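You operate a simulated robot arm through the tools that you are given. There is no shell and no other tool. Be economical: measure what you need, move in short steps, check, and stop when the job is done.

You run a simulated two-armed robot. Do the job below in one go: nothing can be reset, and whatever is moved stays where it is left.

## Task
Brush the grit off the stub shaft's shoulder, fit the lock collar and tighten its wing screw while holding it.
Fine: the brush goes back. Set down upright: round brush. What is to be rubbed or washed off counts as gone when no trace of it is left.
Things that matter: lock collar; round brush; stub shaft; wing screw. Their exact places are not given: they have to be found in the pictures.

The check looks at the end state, three seconds after you hand in, the way a careful person would. Anything else that was tipped, shoved, dropped, spilled or broken makes it a failure.

## Robot
Two 7-joint arms with two-finger parallel grippers on one trunk, on a base that drives. Base frame: it is fixed to the floor where the robot stands at the start and does not move with it; the origin is under the middle of the robot, x ahead of it, y to its left, z up; the surface under the hand at the start is at about z = 820. Readings come in mm, degrees, newtons and seconds.
The left shoulder is at the start at [70, 163, 1170], the right one opposite. With the tool pointing down near the work surface each hand reaches from about 380 to 880 mm from the robot's upright axis, wherever it stands, measured 20 degrees to its own side. Places, roughly: round brush (4x4x12 cm) [600, 0, 900]; stub shaft [500, 200, 800]; wing screw [700, 100, 900]. Payload 3.43 kg a hand.
The tool frame of a hand sits at the grasp point between the pads (the TCP): z along the fingers, y along the line on which they close. The tips reach 34 mm beyond it. Largest opening 128 mm; finger width 24, thickness 12; the body of the gripper, 48 by 130 mm, starts 96 mm behind the TCP.
Orientation is that of the tool frame in the base frame, as a unit quaternion [w, x, y, z]. With the fingers straight down and closing along the base's y, the tool's x points along the base's -x, its y along +y and its z along -z.

## Interface
- The arms move only by the tool send_rows. It takes "left_plan", "right_plan" or both (then of equal length, played together; a hand with none holds still); each is a list of rows, each an object (a shift or turn left out is 0, a gripper value left out holds the last) with "linear": the shift along the tool's x, y, z in mm, a list of three; "dr": the turn, a rotation vector about the tool's x, y, z in degrees, a list of three; "fingers": the gripper command, from -1 (fully open) to 1 (shut), values between in proportion. In form: [{"linear": [tx, ty, tz], "dr": [rx, ry, rz], "fingers": fingers}, ...]. A call has 1 to 8 rows; each row shifts and turns the commanded pose from where the row before left it, along the tool's axes as they then stand. Each row takes 0.2 s and may step no farther than 50 mm and 8.6 degrees from the row before; otherwise, or with a gripper value out of range, the whole call is refused. A pose out of reach is approached as far as the arm can. The call stops where the force on the tool passes 90 N (or 10 N more than at its start, if that is more) or the arm is blocked; 0.2 s more then pass. Each finger travels about 153 mm/s and halts on what it meets, pressing with about 36 N; the grip force reading is that of the motor and also rises with nothing between the fingers. The clock runs only during rows and for 0.2 s after the last one: add rows that do not move to give the fingers time. The reply holds the time, the measured pose of the TCP, the force on the tool along the base axes, the opening and the grip force, in the units named above and with some noise, with the torque about the TCP (base axes, N m) and any sound that the robot's microphone picked up, and new pictures: "pictures" is both (left out), scene, wrist or none (wrist: the cameras of the hands that moved).
- Cameras (640 x 400 px; columns grow to the right, rows downward): "scene" is now at [132.9, 35, 1398.5]; the picture's right is [0.38, -0.93, 0.00], its down [-0.52, -0.21, -0.83] and it looks along [0.76, 0.31, -0.56] (base axes); focal length 247 px, centre (320, 200). "left" rides on the left gripper at [76, 11, -160] in its tool frame; the picture's right is [-0.15, 0.99, 0.00], its down [-0.88, -0.13, -0.46] and it looks along [-0.45, -0.07, 0.89] (tool axes); focal length 234 px, centre (320, 200). "right" rides on the right gripper at [76, -11, -160] in its tool frame; the picture's right is [0.15, 0.99, 0.00], its down [-0.88, 0.13, -0.46] and it looks along [-0.45, 0.07, 0.89] (tool axes); focal length 234 px, centre (320, 200).
- slide_trunk(by): slides the trunk up (or, below 0, down) by that many mm; the arms and the scene camera ride with it, the base frame stays. It gives what a move gives, with no picture.
- base_move(legs): drives the robot by 1 to 6 legs, each [ahead, left, turn to the left] in mm, mm and degrees, along the robot's own axes; the way and the turn of a leg run together, so that a leg with both is an arc; at most 1500 mm and 180 degrees a leg. The arms and the cameras ride along, it lands a little off, and it stops where it bumps. It gives what a move gives, and a new picture of the scene camera.
- head_to(pan, tilt): turns the head with the scene camera to pan (to the left, within 86 degrees either way) and tilt (down, from -29 to 69), counted from straight ahead of the robot. It gives what a move gives, and a new picture of the scene camera.
- pixel_to_xyz(camera, pixels): for up to 12 pixels [column, row] of the newest picture of that camera ("zoom" is the newest enlarged one), the place [x, y, z] in the base frame of the surface seen there, good to about 3 mm. The clock stands still meanwhile.
- close_up(camera, box): a new picture of the part [left, top, right, bottom] of that camera's present view, enlarged. The clock stands still meanwhile.
- close_job(): hands the job in; it is judged then, once.

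Work in short steps. Measure before you move; look again where a grasp or a placing could have gone wrong, and mend it. You have 80 turns and 260 pictures in all, those below and enlarged ones among them. Open the grippers and draw the arms clear of the work before you hand the job in, unless the task says otherwise; then end with one line.

The tools are called as name(argument=value, ...) on one line, values as JSON. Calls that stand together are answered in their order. send_rows: Moves the arms, as the interface text tells. Its arguments: {"type":"object","properties":{"left_plan":{"type":"array","items":{"type":"object","properties":{"linear":{"type":"array","items":{"type":"number"}},"dr":{"type":"array","items":{"type":"number"}},"fingers":{"type":"number"}}}},"right_plan":{"type":"array","items":{"type":"object","properties":{"linear":{"type":"array","items":{"type":"number"}},"dr":{"type":"array","items":{"type":"number"}},"fingers":{"type":"number"}}}},"pictures":{"type":"string","enum":["both","scene","wrist","none"]}},"required":[]} The other tools are called the same way: slide_trunk (by) slides the trunk up or down; base_move (legs) drives the base; head_to (pan, tilt) turns the head that bears the scene camera; pixel_to_xyz (camera, pixels) gives the place of the surface under pixels of a picture; close_up (camera, box) takes an enlarged picture of a part of a camera's view; close_job () hands the job in.

At the start:

```text
time: 0.0
left_ee_pos: [539.9, 479.8, 1206.3]
left_tool_rot: [0.0, 0.0, 1.0, 0.0]
left_wrist_force: [-0.2, 0.1, -0.3]
left_ft_torque: [0.03, 0.03, -0.03]
left_opening: 128.0
left_grip_force: 0.1
right_ee_pos: [548.3, -106.7, 1236.8]
right_tool_rot: [0.0, 0.001, 1.0, 0.0]
right_wrist_force: [0.0, -0.8, -1.0]
right_ft_torque: [0.01, -0.02, 0.01]
right_opening: 128.0
right_grip_force: 0.0
trunk travel left (down, up): [-650.0, 290.0]
robot x, y, heading: [0.7, -0.1, 0.4]
head pan, tilt: [22.2, 34.3]
```

scene: 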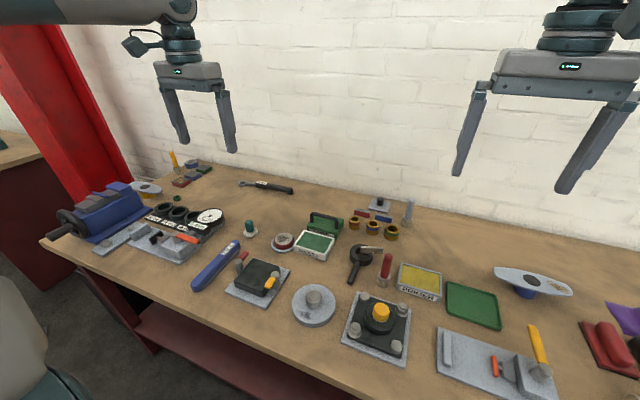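
right: 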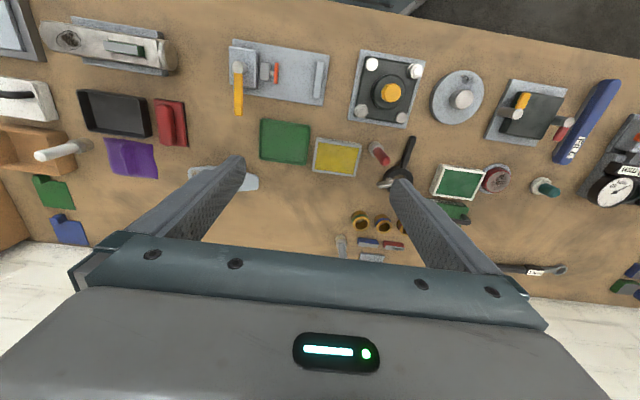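
left: 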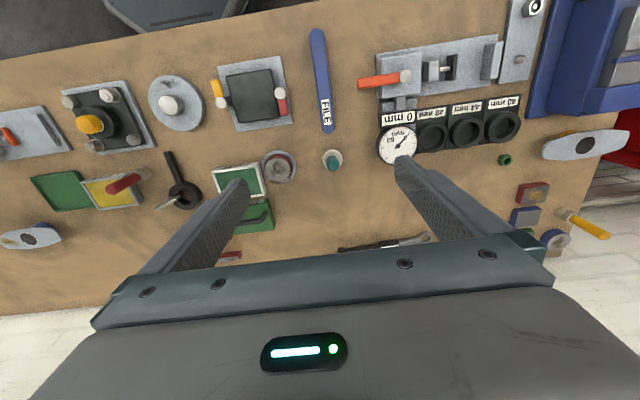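

The scene shows a round plate with a post at (314,302), probably the stub shaft, a black ringed part at (361,262) and a red handle at (386,268). I'll enlarge those areas.

close_up(camera="scene", box=[220, 190, 420, 340])

pixel_to_xyz(camera="scene", pixels=[[314, 296], [300, 310], [361, 260], [373, 250], [353, 279], [387, 258], [384, 284], [250, 226], [283, 241]])

close_up(camera="right", box=[340, 50, 520, 200])

close_up(camera="left", box=[60, 60, 360, 240])

```text
2.67 times, centred on (320, 265) of scene
```

zoom: 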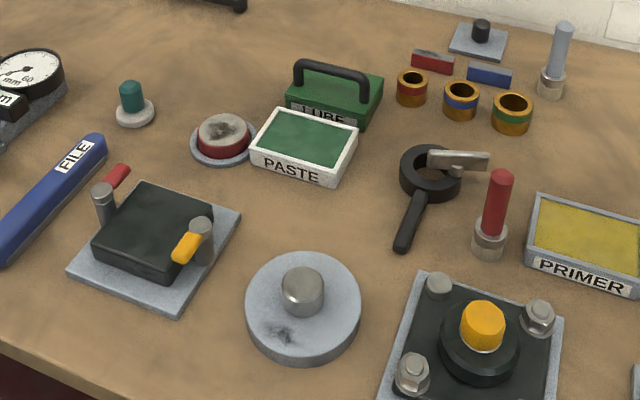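

```text
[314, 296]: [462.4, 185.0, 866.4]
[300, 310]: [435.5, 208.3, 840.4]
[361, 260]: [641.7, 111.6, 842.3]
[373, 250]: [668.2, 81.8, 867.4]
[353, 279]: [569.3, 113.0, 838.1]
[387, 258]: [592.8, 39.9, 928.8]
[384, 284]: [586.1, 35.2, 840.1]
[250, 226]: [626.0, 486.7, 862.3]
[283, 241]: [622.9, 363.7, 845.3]
```

```text
2.67 times, centred on (430, 125) of right
```

zoom: 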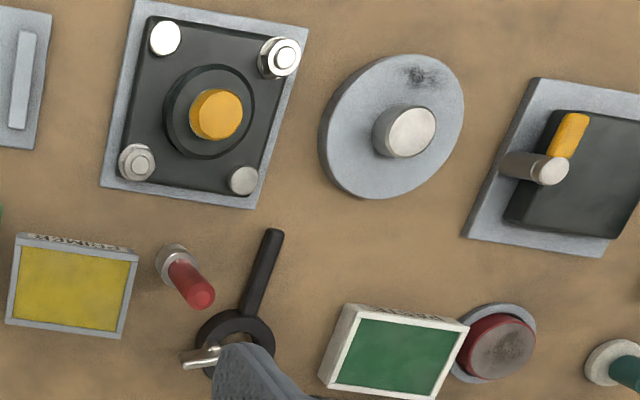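

```text
2.13 times, centred on (210, 150) of left
```

zoom: 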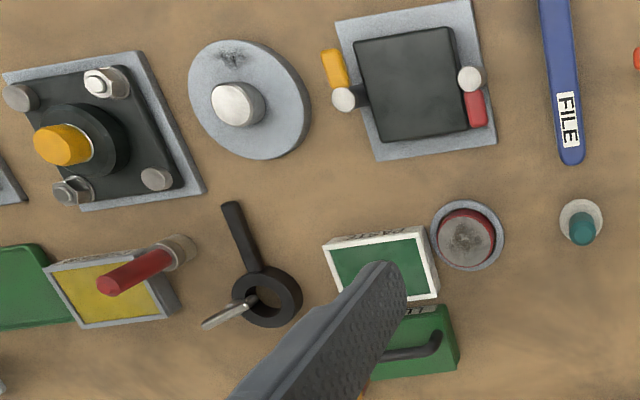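

Red-handled upright item near (592,38) is the round brush; the black ring with handle is the lock collar, with the wing screw on it; grit is a dark spot on the plate. I'll enlarge further to learn the details.

close_up(camera="scene", box=[335, 230, 415, 300])

close_up(camera="left", box=[140, 140, 220, 220])

close_up(camera="scene", box=[285, 270, 345, 335])

```text
5.71 times, centred on (375, 265) of scene
```

zoom: 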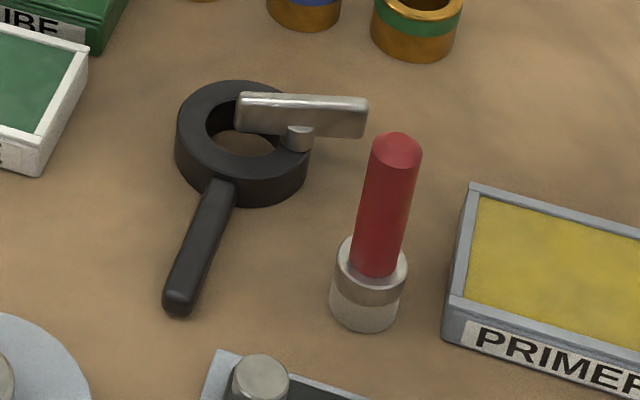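

```text
5.00 times, centred on (180, 180) of left
```

zoom: 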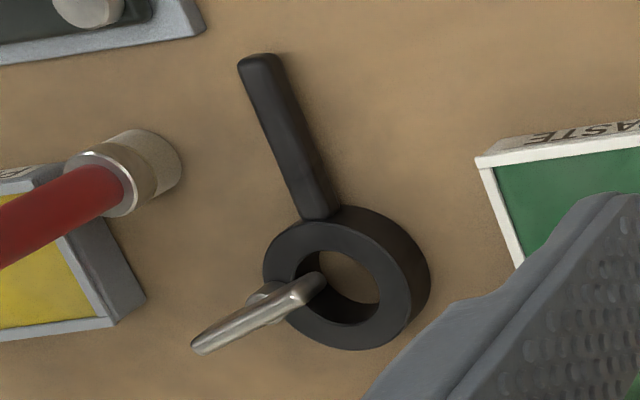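

```text
6.15 times, centred on (315, 302) of scene
```

zoom: 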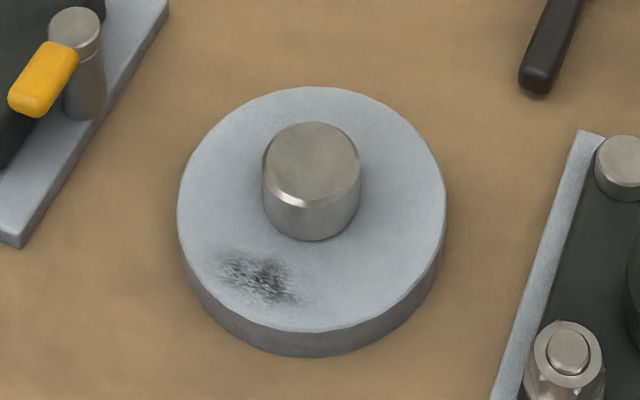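

The wing screw is vertical with a flat blade on top, and the collar has a horizontal handle. I'll measure collar, brush and shaft points from the scene camera.

pixel_to_xyz(camera="zoom", pixels=[[310, 133], [310, 150], [310, 205], [255, 270], [275, 295], [290, 285], [310, 320], [435, 215], [190, 220], [310, 90], [325, 231], [220, 260]])

close_up(camera="scene", box=[335, 230, 415, 300])

pixel_to_xyz(camera="zoom", pixels=[[232, 88], [185, 130], [220, 175], [296, 160], [245, 98], [360, 105], [303, 98], [300, 133], [225, 195], [178, 300], [400, 140], [370, 320]])

pixel_to_xyz(camera="zoom", pixels=[[392, 160], [382, 220], [375, 265], [345, 255], [398, 265], [370, 290], [365, 310], [205, 245], [240, 165], [265, 85], [304, 115], [200, 250]])

```text
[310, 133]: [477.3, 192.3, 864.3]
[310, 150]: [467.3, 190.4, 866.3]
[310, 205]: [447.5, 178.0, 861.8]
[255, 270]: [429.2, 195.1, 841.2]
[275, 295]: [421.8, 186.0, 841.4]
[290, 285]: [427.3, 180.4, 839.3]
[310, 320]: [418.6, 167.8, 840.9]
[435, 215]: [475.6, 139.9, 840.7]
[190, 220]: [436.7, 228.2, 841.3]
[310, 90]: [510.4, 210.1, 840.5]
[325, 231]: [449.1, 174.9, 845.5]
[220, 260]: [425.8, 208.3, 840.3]
```

```text
5.71 times, centred on (375, 265) of scene
```

zoom: 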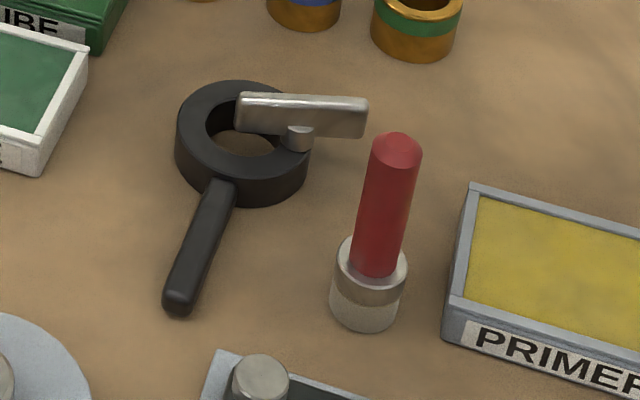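

```text
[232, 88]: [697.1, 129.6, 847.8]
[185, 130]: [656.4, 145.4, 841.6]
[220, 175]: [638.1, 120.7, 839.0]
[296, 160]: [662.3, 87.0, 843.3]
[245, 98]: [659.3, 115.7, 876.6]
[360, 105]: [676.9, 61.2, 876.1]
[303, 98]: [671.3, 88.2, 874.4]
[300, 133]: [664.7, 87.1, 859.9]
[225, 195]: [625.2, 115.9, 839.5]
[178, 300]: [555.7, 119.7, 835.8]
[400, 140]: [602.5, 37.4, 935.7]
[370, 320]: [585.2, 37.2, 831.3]
```

```text
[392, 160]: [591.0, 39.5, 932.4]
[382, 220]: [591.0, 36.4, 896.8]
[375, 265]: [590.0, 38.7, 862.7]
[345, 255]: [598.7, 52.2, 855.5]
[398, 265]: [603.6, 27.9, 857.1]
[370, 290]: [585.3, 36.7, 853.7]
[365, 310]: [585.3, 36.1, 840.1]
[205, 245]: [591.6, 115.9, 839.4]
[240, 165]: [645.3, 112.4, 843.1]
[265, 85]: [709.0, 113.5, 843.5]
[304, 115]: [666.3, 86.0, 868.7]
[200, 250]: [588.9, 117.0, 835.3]
```

Measurements: shaft centre ≈(462,186), shoulder z 841, post top 866, grit about (427,192); brush axis ≈(599,39), top 938; collar ring centre ≈(670,111), handle along x at y≈117, screw ≈(669,86). I'll back the base and shift left so both arms can reach comfortably.

base_move(legs=[[-100, 140, 0]])

head_to(pan=0, tilt=45)

```text
time: 1.5
left_ee_pos: [442.3, 614.6, 1206.7]
left_tool_rot: [0.0, 0.003, 1.0, 0.001]
left_wrist_force: [0.5, -0.7, 0.5]
left_ft_torque: [0.03, 0.01, 0.06]
left_opening: 127.9
left_grip_force: 0.1
right_ee_pos: [448.0, 25.4, 1237.0]
right_tool_rot: [-0.002, 0.004, 1.0, 0.001]
right_wrist_force: [-0.2, 0.3, -0.9]
right_ft_torque: [0.01, 0.01, -0.02]
right_opening: 127.9
right_grip_force: 0.1
trunk travel left (down, up): [-650.0, 290.0]
robot x, y, heading: [-98.2, 132.3, -0.5]
head pan, tilt: [22.2, 34.3]
```

scene: 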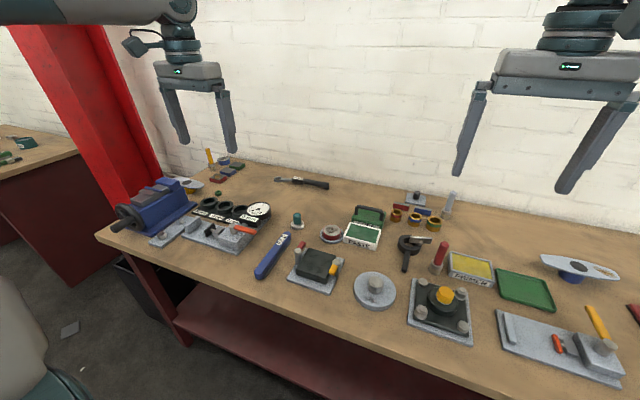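

```text
time: 2.3
left_ee_pos: [443.6, 614.6, 1205.9]
left_tool_rot: [0.0, 0.004, 1.0, 0.0]
left_wrist_force: [-0.2, -0.2, -0.2]
left_ft_torque: [0.04, 0.02, 0.01]
left_opening: 128.0
left_grip_force: 0.0
right_ee_pos: [446.7, 27.4, 1237.5]
right_tool_rot: [0.0, 0.003, 1.0, -0.001]
right_wrist_force: [-0.8, -0.1, 0.0]
right_ft_torque: [0.01, -0.05, -0.01]
right_opening: 127.7
right_grip_force: 0.2
trunk travel left (down, up): [-650.0, 290.0]
robot x, y, heading: [-98.1, 133.1, -0.4]
head pan, tilt: [0.0, 45.0]
```

scene: 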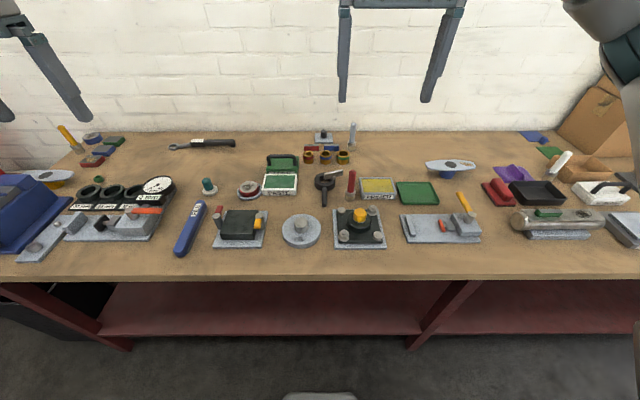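

Now bring the right hand over the brush, staying ~100 mm above it, and look with the wrist camera.

send_rows(right_plan=[{"linear": [-38, 3, 30], "fingers": 0}, {"linear": [-38, 3, 30]}, {"linear": [-38, 3, 30]}, {"linear": [-38, 3, 30]}, {"linear": [0, 0, 40]}, {"linear": [0, 0, 30]}, {}], pictures="both")

```text
time: 3.9
left_ee_pos: [442.4, 615.8, 1206.7]
left_tool_rot: [0.0, 0.003, 1.0, 0.0]
left_wrist_force: [0.3, 0.6, -0.7]
left_ft_torque: [-0.02, 0.02, 0.01]
left_opening: 127.9
left_grip_force: 0.1
right_ee_pos: [599.7, 39.6, 1048.6]
right_tool_rot: [0.0, 0.004, 1.0, 0.0]
right_wrist_force: [-0.1, 0.7, -0.4]
right_ft_torque: [0.0, -0.01, 0.01]
right_opening: 64.1
right_grip_force: 0.1
trunk travel left (down, up): [-650.0, 290.0]
robot x, y, heading: [-98.2, 136.4, 0.0]
head pan, tilt: [0.0, 45.0]
```

scene: 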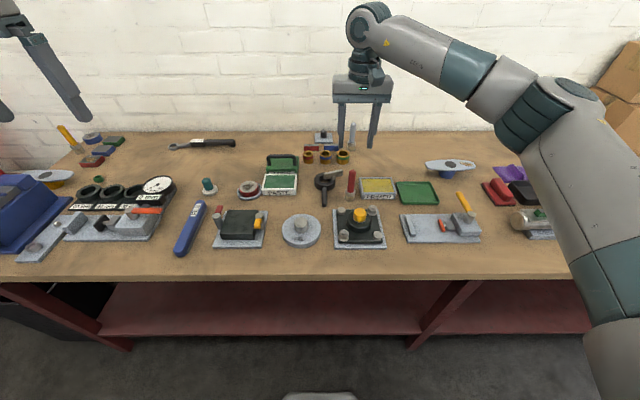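
right: 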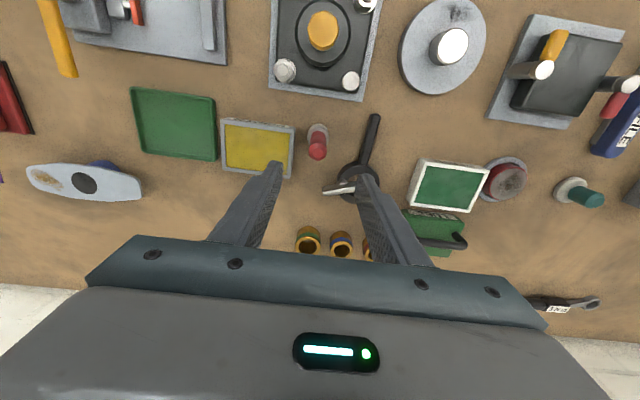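

The wrist view shows the brush at (317,145) and collar at (360,180). I'll take precise positions from this camera.

close_up(camera="right", box=[290, 100, 410, 210])

pixel_to_xyz(camera="right", pixels=[[317, 152], [317, 140], [318, 126], [373, 118], [368, 150], [445, 30], [452, 47], [460, 15], [410, 60], [432, 90], [343, 173], [330, 190]])

```text
3.64 times, centred on (350, 155) of right
```

zoom: 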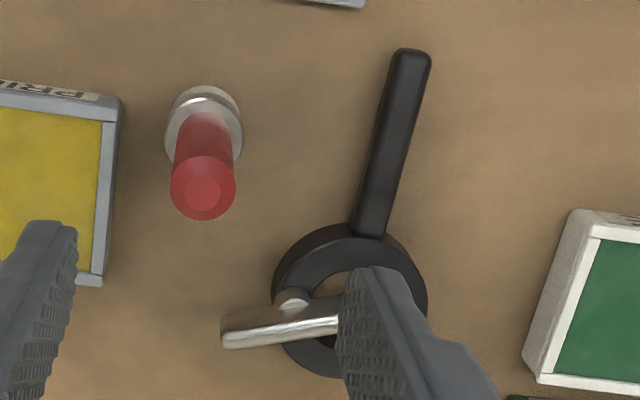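

```text
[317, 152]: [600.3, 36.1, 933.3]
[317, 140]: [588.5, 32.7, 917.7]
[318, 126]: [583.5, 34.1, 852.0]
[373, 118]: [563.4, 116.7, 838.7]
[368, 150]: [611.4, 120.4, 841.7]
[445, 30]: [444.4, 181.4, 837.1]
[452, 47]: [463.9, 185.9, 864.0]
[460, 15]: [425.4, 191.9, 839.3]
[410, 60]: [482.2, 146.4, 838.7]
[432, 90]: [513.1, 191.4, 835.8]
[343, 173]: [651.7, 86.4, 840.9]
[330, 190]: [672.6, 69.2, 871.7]
```

Brush axis ≈(599,37). Descend to z≈905, close gently on the handle, and check.

send_rows(right_plan=[{"linear": [0, -2, 45]}, {"linear": [0, 0, 45]}, {"linear": [0, 0, 40]}, {"linear": [0, 0, 14]}, {}, {"fingers": 1}, {}, {}], pictures="both")

```text
time: 5.7
left_ee_pos: [442.4, 613.2, 1206.7]
left_tool_rot: [0.001, 0.002, 1.0, 0.0]
left_wrist_force: [-1.1, 0.2, 0.1]
left_ft_torque: [-0.02, 0.01, -0.01]
left_opening: 128.2
left_grip_force: 0.1
right_ee_pos: [596.9, 39.1, 903.2]
right_tool_rot: [0.0, 0.003, 1.0, 0.0]
right_wrist_force: [0.7, 0.2, -0.4]
right_ft_torque: [-0.01, -0.01, -0.01]
right_opening: 20.7
right_grip_force: 36.5
trunk travel left (down, up): [-650.0, 290.0]
robot x, y, heading: [-100.3, 135.0, -0.6]
head pan, tilt: [0.0, 45.0]
```

scene: 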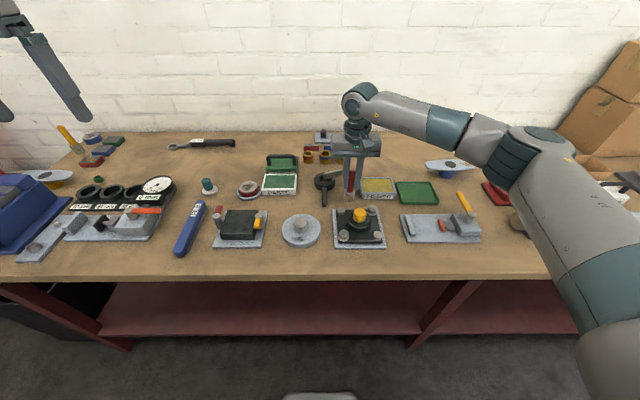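
right: 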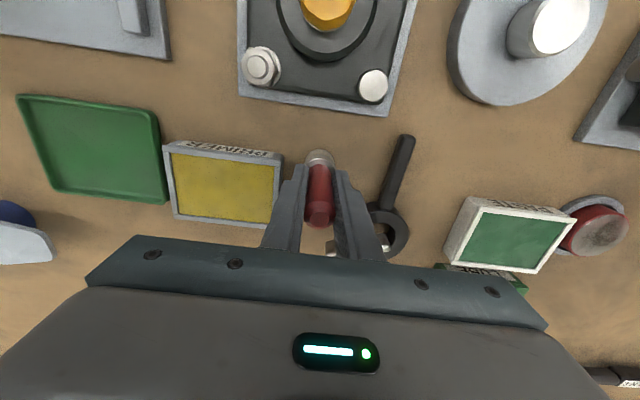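

Gripped at 20.7 mm. Lift 100 mm and carry to above the grit (427,190), stopping with bristles ~40 mm above the shoulder.

send_rows(right_plan=[{"linear": [0, 0, -50]}, {"linear": [0, 0, -50]}, {"linear": [36, 33, 0]}, {"linear": [36, 33, 0]}, {"linear": [36, 33, 0]}, {"linear": [36, 33, 0]}, {"linear": [25, 20, 0]}, {"linear": [0, 0, 35]}], pictures="both")

close_up(camera="scene", box=[250, 160, 370, 260])

```text
time: 7.5
left_ee_pos: [443.1, 613.4, 1205.6]
left_tool_rot: [-0.001, 0.004, 1.0, 0.0]
left_wrist_force: [0.0, 0.5, 0.5]
left_ft_torque: [0.04, 0.0, 0.0]
left_opening: 128.0
left_grip_force: 0.1
right_ee_pos: [433.2, 190.3, 968.9]
right_tool_rot: [-0.001, 0.004, 1.0, 0.0]
right_wrist_force: [-0.6, -1.3, -0.2]
right_ft_torque: [-0.01, -0.01, 0.01]
right_opening: 20.3
right_grip_force: 36.2
trunk travel left (down, up): [-650.0, 290.0]
robot x, y, heading: [-99.5, 133.5, -0.6]
head pan, tilt: [0.0, 45.0]
```

scene: 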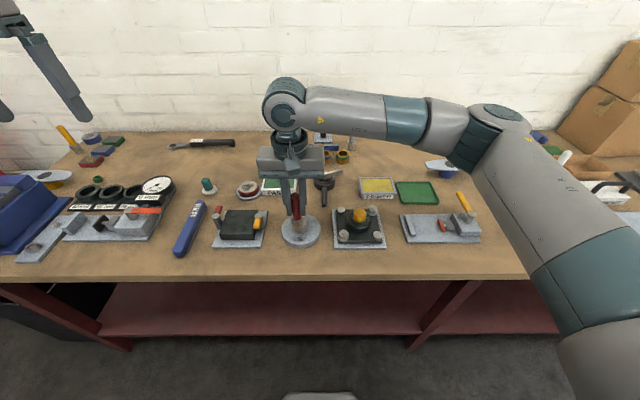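
right: 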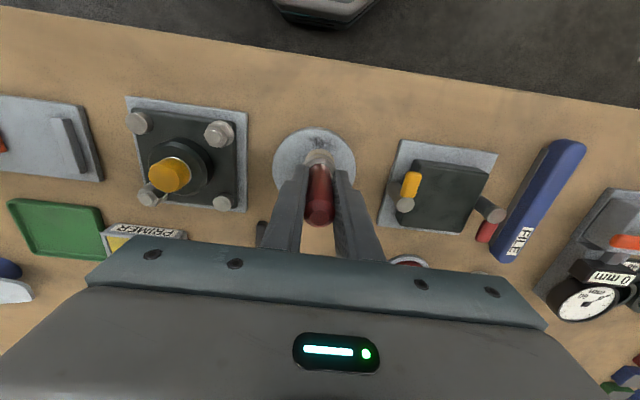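

```text
4.00 times, centred on (310, 210) of scene
```

zoom: 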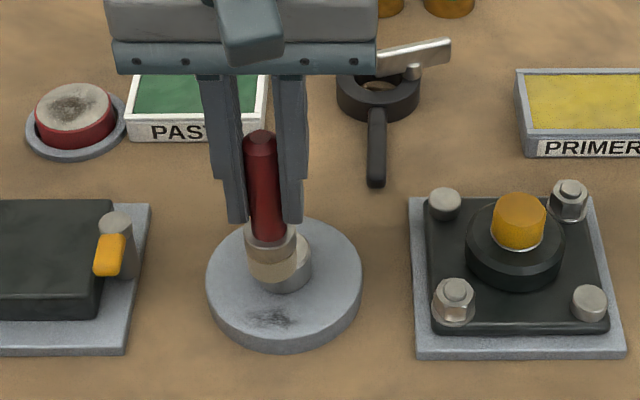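

Locate the grit again from this view before lowering.

pixel_to_xyz(camera="zoom", pixels=[[275, 320], [247, 318], [302, 316], [275, 330], [275, 308], [265, 270], [275, 345]])

```text
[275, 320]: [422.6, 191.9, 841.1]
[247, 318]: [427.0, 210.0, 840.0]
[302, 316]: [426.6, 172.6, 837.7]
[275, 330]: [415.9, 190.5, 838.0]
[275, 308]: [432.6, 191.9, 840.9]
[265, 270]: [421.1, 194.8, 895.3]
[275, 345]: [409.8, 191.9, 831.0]
```

Grit spans y 172–210, x 415–433. Move to one end and lower until light contact.

send_rows(right_plan=[{"linear": [9, -13, 20]}, {"linear": [0, 0, 18]}, {"linear": [0, 0, 5]}, {"linear": [0, 0, 3]}, {}], pictures="none")

close_up(camera="scene", box=[260, 170, 340, 260])

```text
time: 8.7
left_ee_pos: [440.5, 614.3, 1207.8]
left_tool_rot: [0.001, 0.003, 1.0, 0.0]
left_wrist_force: [-0.3, -1.2, 0.5]
left_ft_torque: [0.01, 0.0, -0.01]
left_opening: 127.9
left_grip_force: 0.1
right_ee_pos: [421.5, 177.5, 924.7]
right_tool_rot: [0.002, 0.003, 1.0, 0.002]
right_wrist_force: [2.0, 4.0, 26.5]
right_ft_torque: [0.49, -0.17, -0.07]
right_opening: 20.2
right_grip_force: 36.4
trunk travel left (down, up): [-650.0, 290.0]
robot x, y, heading: [-100.0, 133.3, -0.3]
head pan, tilt: [0.0, 45.0]
```

```text
4.44 times, centred on (300, 215) of scene
```

zoom: 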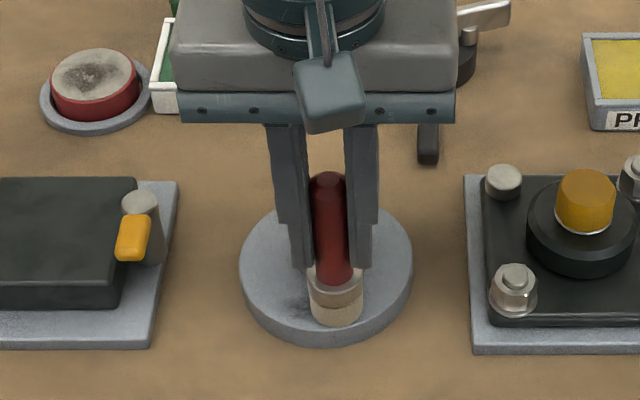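

Contact at 26 N; I'll ease up 1 mm and sweep along y back and forth with small x offsets.

send_rows(right_plan=[{"linear": [0, 6, -1]}, {"linear": [0, 9, 0]}, {"linear": [0, 9, 0]}, {"linear": [0, 9, 0]}, {"linear": [-5, 0, 0]}, {"linear": [0, -11, 0]}, {"linear": [0, -11, 0]}, {"linear": [0, -11, 0]}], pictures="none")

close_up(camera="scene", box=[260, 170, 340, 260])

```text
time: 10.5
left_ee_pos: [442.4, 613.5, 1205.2]
left_tool_rot: [0.0, 0.003, 1.0, 0.001]
left_wrist_force: [0.0, 0.6, 0.2]
left_ft_torque: [0.0, -0.01, -0.02]
left_opening: 127.9
left_grip_force: 0.1
right_ee_pos: [427.8, 176.7, 923.4]
right_tool_rot: [0.0, 0.003, 1.0, 0.0]
right_wrist_force: [-0.9, 3.8, 10.1]
right_ft_torque: [0.3, 0.02, 0.02]
right_opening: 20.3
right_grip_force: 36.2
trunk travel left (down, up): [-650.0, 290.0]
robot x, y, heading: [-103.7, 135.7, -0.1]
head pan, tilt: [0.0, 45.0]
```

```text
4.44 times, centred on (300, 215) of scene
```

zoom: 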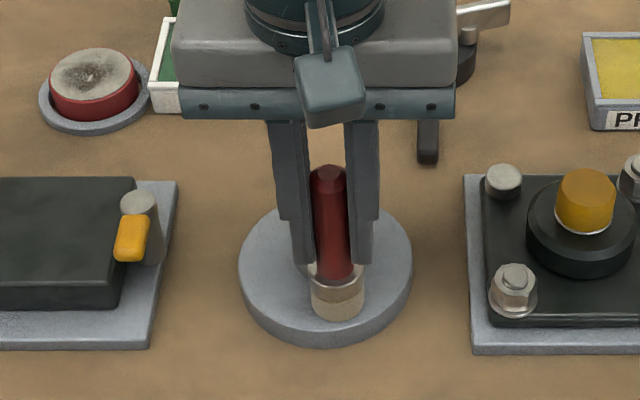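

It looks nearly clean. One more pass nearer the rim and beyond both ends, then lift and inspect.

send_rows(right_plan=[{"linear": [7, 5, 0]}, {"linear": [0, 11, 0]}, {"linear": [0, 11, 0]}, {"linear": [-5, 8, 0]}, {"linear": [0, -11, 0]}, {"linear": [0, -11, 0]}, {"linear": [0, -11, 0]}, {"linear": [0, 0, -50]}], pictures="none")

send_rows(right_plan=[{"linear": [-40, -30, -28]}, {"linear": [-30, -30, 0]}, {}], pictures="none")

close_up(camera="scene", box=[260, 190, 340, 260])

close_up(camera="right", box=[320, 60, 480, 180])

```text
time: 12.3
left_ee_pos: [442.2, 613.7, 1205.7]
left_tool_rot: [0.0, 0.004, 1.0, 0.0]
left_wrist_force: [0.1, 1.0, -0.9]
left_ft_torque: [-0.01, -0.01, -0.01]
left_opening: 127.8
left_grip_force: 0.1
right_ee_pos: [424.5, 179.3, 971.4]
right_tool_rot: [-0.002, 0.004, 1.0, -0.001]
right_wrist_force: [-0.8, -0.8, 0.2]
right_ft_torque: [-0.01, -0.06, 0.02]
right_opening: 20.2
right_grip_force: 35.8
trunk travel left (down, up): [-650.0, 290.0]
robot x, y, heading: [-98.6, 137.2, -0.4]
head pan, tilt: [0.0, 45.0]
```

```text
refused: row 1 steps farther than a row can; nothing moved
```

```text
5.71 times, centred on (300, 225) of scene
```

zoom: 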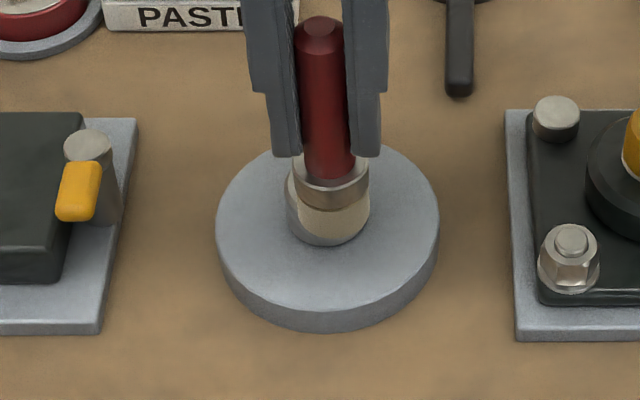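

```text
3.33 times, centred on (400, 120) of right
```

zoom: 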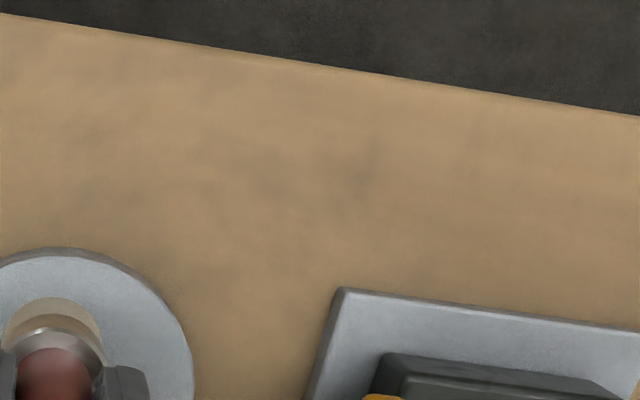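

The shoulder looks clean. Now carry the brush back over its original spot (TCP 597,39).

send_rows(right_plan=[{"linear": [0, 0, -30]}, {"linear": [-36, -30, 0]}, {"linear": [-36, -30, 0]}, {"linear": [-36, -30, 0]}, {"linear": [-36, -30, 0]}, {"linear": [-28, -20, 0]}, {}], pictures="none")

close_up(camera="scene", box=[260, 160, 400, 260])

```text
time: 13.9
left_ee_pos: [442.3, 614.7, 1206.7]
left_tool_rot: [-0.001, 0.002, 1.0, 0.0]
left_wrist_force: [0.6, 0.2, 0.3]
left_ft_torque: [0.02, 0.04, 0.03]
left_opening: 127.8
left_grip_force: 0.0
right_ee_pos: [597.5, 35.7, 1003.6]
right_tool_rot: [0.0, 0.003, 1.0, 0.001]
right_wrist_force: [-0.3, 0.7, -0.5]
right_ft_torque: [-0.02, -0.01, 0.01]
right_opening: 20.6
right_grip_force: 35.9
trunk travel left (down, up): [-650.0, 290.0]
robot x, y, heading: [-99.2, 139.5, -0.1]
head pan, tilt: [0.0, 45.0]
```

```text
4.00 times, centred on (330, 210) of scene
```

zoom: 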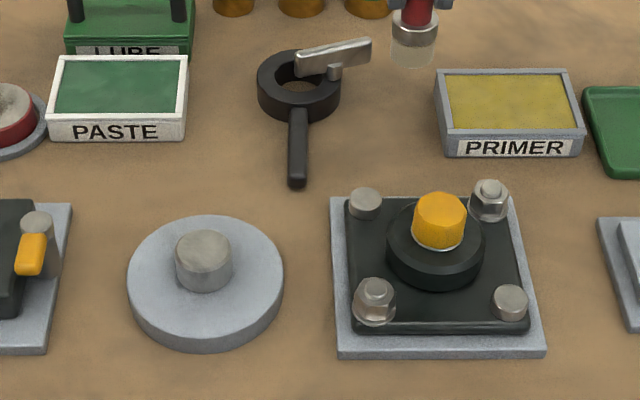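

Shoulder is clean all round. Lower the brush to the table in final small steps.

send_rows(right_plan=[{"linear": [0, 3, 45]}, {"linear": [0, 0, 40]}, {"linear": [0, 0, 10]}, {"linear": [0, 0, 4]}, {}], pictures="none")

close_up(camera="scene", box=[310, 150, 400, 220])

```text
time: 15.1
left_ee_pos: [443.3, 614.5, 1206.6]
left_tool_rot: [0.0, 0.004, 1.0, 0.0]
left_wrist_force: [0.0, 0.2, 0.4]
left_ft_torque: [0.0, 0.02, 0.04]
left_opening: 127.8
left_grip_force: 0.0
right_ee_pos: [596.4, 36.9, 903.7]
right_tool_rot: [0.0, 0.003, 1.0, 0.0]
right_wrist_force: [-0.8, -0.7, -0.2]
right_ft_torque: [-0.03, 0.01, 0.03]
right_opening: 20.2
right_grip_force: 35.9
trunk travel left (down, up): [-650.0, 290.0]
robot x, y, heading: [-103.9, 139.6, -0.4]
head pan, tilt: [0.0, 45.0]
```

```text
5.71 times, centred on (355, 185) of scene
```

zoom: 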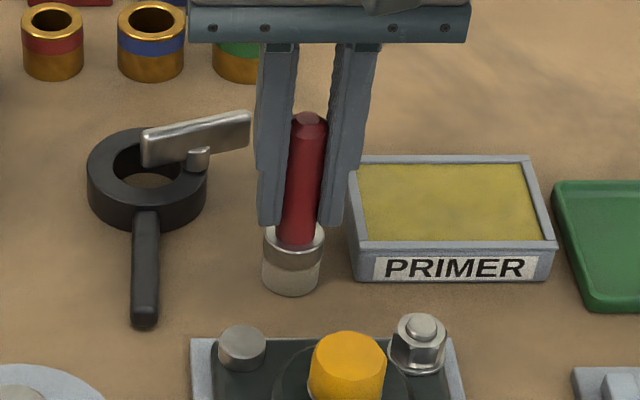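

No contact force yet; lower in 1.5 mm steps until the table is felt.

send_rows(right_plan=[{"linear": [0, 0, 1]}, {"linear": [0, 0, 1]}, {}], pictures="none")

```text
time: 15.9
left_ee_pos: [440.9, 613.6, 1206.6]
left_tool_rot: [0.0, 0.003, 1.0, 0.0]
left_wrist_force: [-0.5, 0.5, -0.6]
left_ft_torque: [-0.02, 0.01, -0.02]
left_opening: 128.3
left_grip_force: 0.0
right_ee_pos: [595.5, 37.1, 902.6]
right_tool_rot: [0.0, 0.003, 1.0, 0.0]
right_wrist_force: [-0.5, -1.8, 5.8]
right_ft_torque: [-0.17, -0.03, -0.05]
right_opening: 20.2
right_grip_force: 35.8
trunk travel left (down, up): [-650.0, 290.0]
robot x, y, heading: [-99.9, 137.2, -0.4]
head pan, tilt: [0.0, 45.0]
```

Contact felt (5.8 N). Open and rise straight up, then check the brush stands upright.

send_rows(right_plan=[{"fingers": 0.3}, {}, {"linear": [0, 0, -50]}, {"linear": [0, 0, -50]}, {"linear": [0, -40, -20]}, {"linear": [0, -40, -20]}, {"linear": [0, -40, -10]}], pictures="none")

close_up(camera="scene", box=[250, 140, 410, 260])

pixel_to_xyz(camera="zoom", pixels=[[404, 160], [404, 120]])

```text
time: 17.5
left_ee_pos: [442.2, 613.4, 1207.6]
left_tool_rot: [0.0, 0.003, 1.0, 0.001]
left_wrist_force: [-1.1, -0.4, 0.4]
left_ft_torque: [0.04, -0.03, 0.01]
left_opening: 128.0
left_grip_force: 0.1
right_ee_pos: [591.0, -77.9, 1052.4]
right_tool_rot: [0.0, 0.003, 1.0, 0.0]
right_wrist_force: [0.3, 0.7, 0.3]
right_ft_torque: [-0.01, -0.03, 0.0]
right_opening: 45.0
right_grip_force: 0.0
trunk travel left (down, up): [-650.0, 290.0]
robot x, y, heading: [-103.4, 136.3, -0.1]
head pan, tilt: [0.0, 45.0]
```

```text
3.33 times, centred on (330, 200) of scene
```

zoom: 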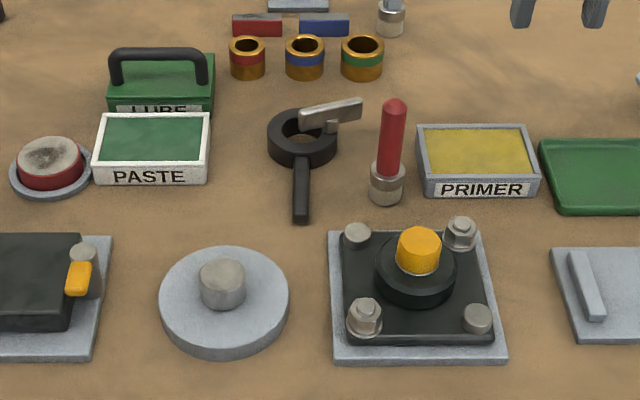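

```text
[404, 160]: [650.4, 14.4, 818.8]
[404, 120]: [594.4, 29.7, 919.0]
```

Brush is upright in its place. Now the left hand goes over the collar handle (≈(610,117)) while the right hand moves further clear.

send_rows(left_plan=[{"linear": [-20, -42, 15], "fingers": 0.1}, {"linear": [-20, -42, 15]}, {"linear": [-20, -42, 15]}, {"linear": [-20, -42, 15]}, {"linear": [-20, -42, 15]}, {"linear": [-20, -42, 15]}, {"linear": [-20, -42, 15]}, {"linear": [-20, -42, 15]}], right_plan=[{"linear": [10, -40, -10]}, {"linear": [10, -40, -10]}, {"linear": [10, -30, -10]}, {}, {}, {}, {}, {}], pictures="none")

send_rows(left_plan=[{"linear": [-8, -42, 15]}, {"linear": [0, -42, 15]}, {"linear": [0, -42, 15]}, {"linear": [0, -35, 25]}, {}], pictures="both")

```text
time: 19.3
left_ee_pos: [549.7, 333.7, 1086.9]
left_tool_rot: [0.002, 0.002, 1.0, -0.001]
left_wrist_force: [-1.1, -1.3, 0.6]
left_ft_torque: [0.02, -0.01, 0.01]
left_opening: 57.5
left_grip_force: 0.1
left hand out of reach, approached as far as the arm can: row 7, 8
right_ee_pos: [562.1, -189.3, 1082.5]
right_tool_rot: [0.0, 0.004, 1.0, -0.001]
right_wrist_force: [-0.4, -0.2, 0.6]
right_ft_torque: [0.01, -0.03, 0.0]
right_opening: 44.6
right_grip_force: 0.0
trunk travel left (down, up): [-650.0, 290.0]
robot x, y, heading: [-98.3, 137.2, -0.4]
head pan, tilt: [0.0, 45.0]
```

```text
time: 20.5
left_ee_pos: [478.2, 286.9, 1025.0]
left_tool_rot: [0.002, 0.003, 1.0, -0.001]
left_wrist_force: [0.2, -1.2, -0.1]
left_ft_torque: [0.0, -0.01, 0.01]
left_opening: 57.6
left_grip_force: 0.1
left hand out of reach, approached as far as the arm can: row 1, 2, 3, 4
right_ee_pos: [564.1, -190.6, 1081.5]
right_tool_rot: [0.0, 0.004, 1.0, 0.0]
right_wrist_force: [0.2, 0.2, 0.2]
right_ft_torque: [0.01, 0.01, 0.04]
right_opening: 44.5
right_grip_force: 0.0
trunk travel left (down, up): [-650.0, 290.0]
robot x, y, heading: [-98.5, 138.8, -0.6]
head pan, tilt: [0.0, 45.0]
```

scene: 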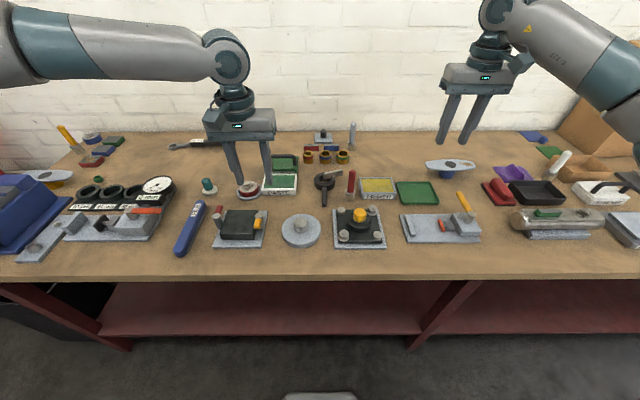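
left: 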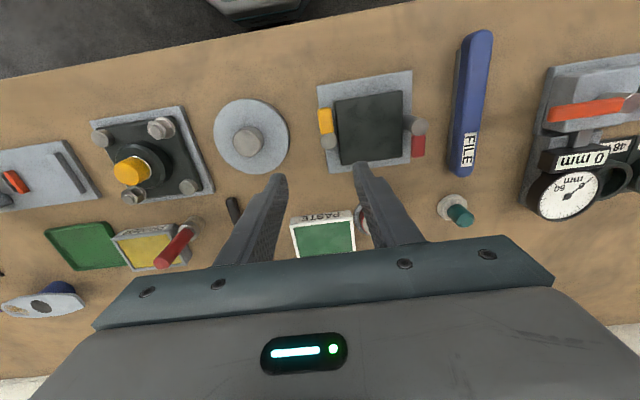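

The left arm couldn't reach the collar from here, while the right one can. So the right will place the collar, and the left will later hold its handle at the nearer shaft. First test where the left command stands by drawing it back a bit.

send_rows(left_plan=[{"linear": [45, 20, 0]}, {"linear": [45, 20, 0]}, {}], pictures="none")

```text
time: 21.3
left_ee_pos: [388.5, 327.1, 1025.8]
left_tool_rot: [-0.001, 0.003, 1.0, 0.0]
left_wrist_force: [0.0, 0.1, -0.7]
left_ft_torque: [0.02, 0.0, 0.02]
left_opening: 57.6
left_grip_force: 0.1
right_ee_pos: [564.7, -190.1, 1080.2]
right_tool_rot: [-0.001, 0.004, 1.0, 0.0]
right_wrist_force: [0.3, -0.6, -0.3]
right_ft_torque: [-0.03, 0.04, 0.01]
right_opening: 44.7
right_grip_force: 0.1
trunk travel left (down, up): [-650.0, 290.0]
robot x, y, heading: [-102.0, 136.7, -0.4]
head pan, tilt: [0.0, 45.0]
```

Command restarts from the measured pose. Test whether the left can reach the holding spot (~(378,190)) up high.

send_rows(left_plan=[{"linear": [3, -45, 0]}, {"linear": [3, -45, 0]}, {"linear": [3, -45, 0]}, {}], pictures="none")

```text
time: 22.3
left_ee_pos: [383.9, 252.6, 1028.9]
left_tool_rot: [0.0, 0.002, 1.0, -0.001]
left_wrist_force: [-0.3, 0.3, -0.4]
left_ft_torque: [0.0, -0.01, -0.02]
left_opening: 57.6
left_grip_force: 0.0
left hand out of reach, approached as far as the arm can: row 2, 3
right_ee_pos: [565.8, -190.5, 1080.6]
right_tool_rot: [0.0, 0.003, 1.0, 0.0]
right_wrist_force: [-0.1, -0.3, -0.3]
right_ft_torque: [0.03, 0.03, -0.01]
right_opening: 44.8
right_grip_force: 0.1
trunk travel left (down, up): [-650.0, 290.0]
robot x, y, heading: [-100.2, 136.7, -0.4]
head pan, tilt: [0.0, 45.0]
```

Left's limit is at about y=250 here. I'll draw the left away and test how far left the right hand can go (up high).

send_rows(left_plan=[{"linear": [0, 40, -10]}, {"linear": [0, 40, -10]}, {"linear": [0, 40, -10]}, {"linear": [0, 40, -10]}, {"linear": [0, 40, -10]}, {"linear": [0, 20, 0]}, {}, {}], right_plan=[{"linear": [13, 40, 5]}, {"linear": [13, 48, 5]}, {"linear": [13, 48, 5]}, {"linear": [13, 48, 5]}, {"linear": [13, 48, 5]}, {"linear": [13, 48, 5]}, {"linear": [13, 48, 5]}, {"linear": [13, 48, 5]}], pictures="none")

send_rows(right_plan=[{"linear": [0, 45, 10]}, {"linear": [0, 45, 0]}, {}], pictures="scene")

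```text
time: 24.1
left_ee_pos: [383.4, 474.5, 1077.2]
left_tool_rot: [0.0, 0.002, 1.0, -0.001]
left_wrist_force: [0.5, 0.3, -0.1]
left_ft_torque: [-0.07, 0.01, 0.0]
left_opening: 57.6
left_grip_force: 0.0
right_ee_pos: [466.1, 189.3, 1042.3]
right_tool_rot: [0.0, 0.004, 1.0, -0.001]
right_wrist_force: [-0.1, 0.1, 0.0]
right_ft_torque: [-0.05, -0.03, 0.0]
right_opening: 44.7
right_grip_force: 0.1
trunk travel left (down, up): [-650.0, 290.0]
robot x, y, heading: [-99.0, 137.8, -0.4]
head pan, tilt: [0.0, 45.0]
```

```text
time: 24.9
left_ee_pos: [384.2, 471.5, 1079.1]
left_tool_rot: [0.0, 0.004, 1.0, 0.002]
left_wrist_force: [0.7, 0.0, -0.2]
left_ft_torque: [0.01, 0.07, -0.04]
left_opening: 57.4
left_grip_force: 0.1
right_ee_pos: [467.1, 275.4, 1033.6]
right_tool_rot: [0.0, 0.004, 1.0, 0.001]
right_wrist_force: [1.1, 0.1, -0.4]
right_ft_torque: [0.08, 0.03, 0.0]
right_opening: 44.9
right_grip_force: 0.0
trunk travel left (down, up): [-650.0, 290.0]
robot x, y, heading: [-101.4, 136.9, -0.5]
head pan, tilt: [0.0, 45.0]
```

scene: 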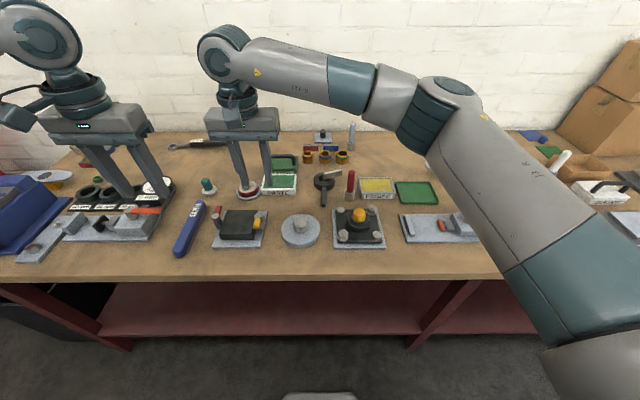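

The right reaches well to the left. So: right carries the collar (rotated 45° on the way); later shift the base so the left reaches the handle. Move the right over the handle now.

send_rows(right_plan=[{"linear": [-30, -33, 5], "fingers": 0.2}, {"linear": [-30, -33, 5]}, {"linear": [-30, -33, 5]}, {"linear": [-30, -33, 5]}, {"linear": [-25, -26, 5]}, {"linear": [0, 0, 30]}, {}], pictures="wrist")

close_up(camera="right", box=[240, 80, 400, 240])

```text
time: 26.5
left_ee_pos: [382.3, 473.8, 1077.9]
left_tool_rot: [0.0, 0.003, 1.0, 0.0]
left_wrist_force: [-0.2, 0.8, 0.3]
left_ft_torque: [-0.01, -0.04, 0.02]
left_opening: 57.5
left_grip_force: 0.1
right_ee_pos: [606.7, 118.0, 980.8]
right_tool_rot: [0.0, 0.004, 1.0, 0.0]
right_wrist_force: [0.1, 0.3, 1.0]
right_ft_torque: [0.0, 0.02, 0.0]
right_opening: 51.1
right_grip_force: 0.0
trunk travel left (down, up): [-650.0, 290.0]
robot x, y, heading: [-95.8, 135.6, -0.5]
head pan, tilt: [0.0, 45.0]
```

right: 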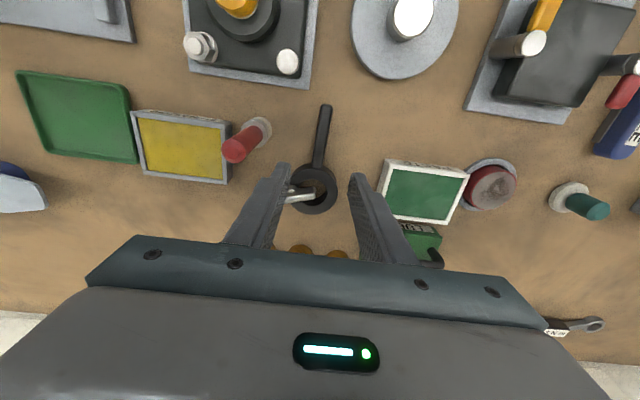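

```text
2.50 times, centred on (320, 160) of right
```

zoom: 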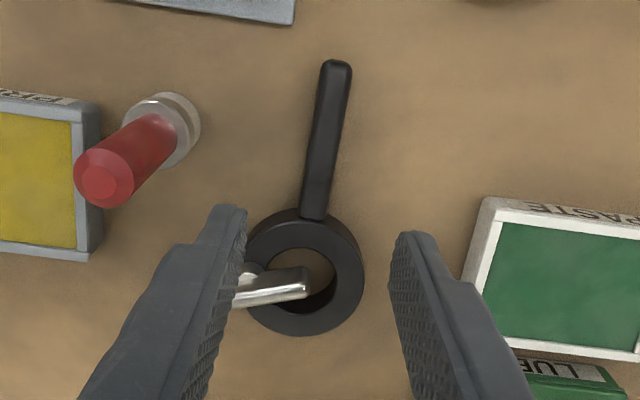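

Measure the handle, ring top and bore from this close view.

pixel_to_xyz(camera="zoom", pixels=[[337, 68], [328, 130], [317, 200], [302, 140], [346, 140], [250, 245], [357, 262], [300, 333], [305, 225], [334, 275], [305, 307], [300, 252]])

pixel_to_xyz(camera="zoom", pixels=[[306, 283], [240, 300], [255, 267], [350, 235], [350, 300], [262, 315], [480, 210], [268, 232], [329, 256], [332, 290], [270, 255], [290, 325]])

```text
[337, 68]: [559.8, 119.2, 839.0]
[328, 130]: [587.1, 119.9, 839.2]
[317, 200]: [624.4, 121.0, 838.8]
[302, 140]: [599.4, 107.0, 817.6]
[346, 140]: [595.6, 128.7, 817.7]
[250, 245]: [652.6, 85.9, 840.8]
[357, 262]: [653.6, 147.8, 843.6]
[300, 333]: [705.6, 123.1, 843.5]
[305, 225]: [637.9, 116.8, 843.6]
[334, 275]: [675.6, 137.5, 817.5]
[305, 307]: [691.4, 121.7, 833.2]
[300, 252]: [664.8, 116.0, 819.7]
```

```text
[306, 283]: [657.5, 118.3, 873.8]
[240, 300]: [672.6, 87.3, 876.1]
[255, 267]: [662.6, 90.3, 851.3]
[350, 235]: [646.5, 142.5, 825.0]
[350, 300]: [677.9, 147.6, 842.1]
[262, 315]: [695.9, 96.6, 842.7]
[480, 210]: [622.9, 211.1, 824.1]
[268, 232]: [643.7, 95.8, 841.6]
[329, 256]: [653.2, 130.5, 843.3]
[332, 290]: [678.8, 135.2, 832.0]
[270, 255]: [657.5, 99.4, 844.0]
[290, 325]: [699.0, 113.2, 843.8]
```

Handle axis y≈119, ring centre ≈(670.5,118.5). Lower to z≈857 (tips just above the table) and grip.

send_rows(right_plan=[{"linear": [-2, 1, 45]}, {"linear": [0, 0, 45]}, {"linear": [0, 0, 26]}, {"linear": [0, 0, 7]}, {}, {"fingers": 1}, {}, {}], pictures="wrist")

close_up(camera="scene", box=[290, 140, 390, 230])

```text
time: 28.3
left_ee_pos: [383.3, 472.2, 1077.7]
left_tool_rot: [0.0, 0.004, 1.0, -0.001]
left_wrist_force: [0.5, 0.1, 0.1]
left_ft_torque: [-0.03, -0.04, 0.02]
left_opening: 57.6
left_grip_force: 0.0
right_ee_pos: [611.4, 117.3, 855.1]
right_tool_rot: [0.001, 0.004, 1.0, 0.001]
right_wrist_force: [-0.8, -2.2, 0.3]
right_ft_torque: [-0.03, -0.17, -0.12]
right_opening: 15.7
right_grip_force: 36.6
trunk travel left (down, up): [-650.0, 290.0]
robot x, y, heading: [-96.0, 135.4, -0.2]
head pan, tilt: [0.0, 45.0]
```

right: 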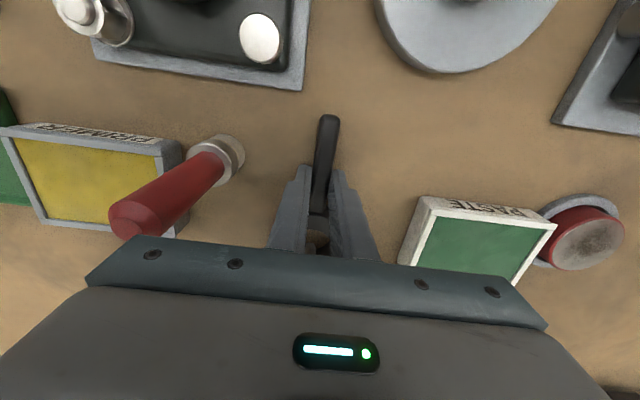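

```text
4.44 times, centred on (340, 185) of scene
```

zoom: 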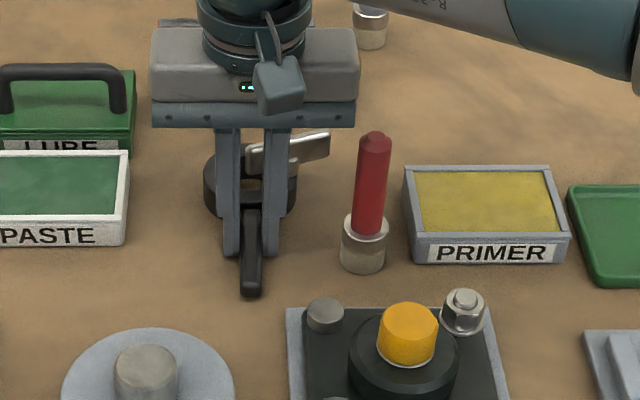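

Gripped (15.7 mm). Lift and check for droop.

send_rows(right_plan=[{"linear": [0, 0, -20]}, {"linear": [0, 0, -40]}, {"linear": [0, 0, -40]}, {}], pictures="none")

close_up(camera="scene", box=[280, 110, 380, 200])

```text
time: 29.3
left_ee_pos: [384.3, 470.9, 1078.1]
left_tool_rot: [0.0, 0.002, 1.0, 0.0]
left_wrist_force: [0.1, -0.3, 1.3]
left_ft_torque: [0.0, -0.02, 0.0]
left_opening: 57.5
left_grip_force: 0.0
right_ee_pos: [611.0, 119.0, 953.1]
right_tool_rot: [-0.001, 0.003, 1.0, 0.0]
right_wrist_force: [-1.1, -0.6, -4.0]
right_ft_torque: [0.01, 0.16, -0.01]
right_opening: 15.9
right_grip_force: 36.3
trunk travel left (down, up): [-650.0, 290.0]
robot x, y, heading: [-99.7, 140.7, -0.3]
head pan, tilt: [0.0, 45.0]
```

```text
4.44 times, centred on (330, 155) of scene
```

zoom: 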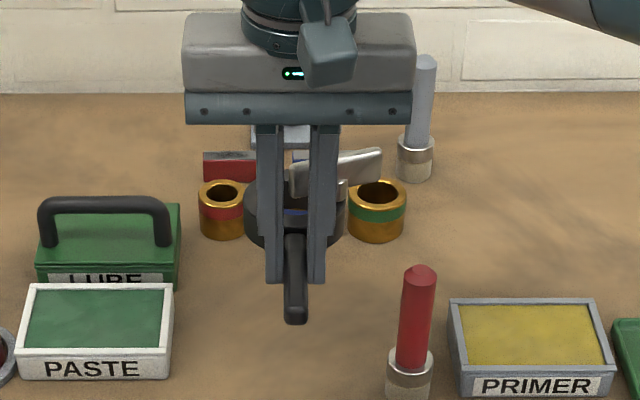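

Lifted with ~4 N weight. Check level: measure heights along handle and ring.

pixel_to_xyz(camera="zoom", pixels=[[295, 310], [296, 250], [251, 195], [333, 212], [375, 155], [300, 162], [250, 235]])

```text
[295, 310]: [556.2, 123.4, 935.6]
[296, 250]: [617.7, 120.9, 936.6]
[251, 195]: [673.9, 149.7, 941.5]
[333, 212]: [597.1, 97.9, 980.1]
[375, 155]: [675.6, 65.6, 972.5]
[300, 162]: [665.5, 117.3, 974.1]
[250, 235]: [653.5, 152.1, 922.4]
```

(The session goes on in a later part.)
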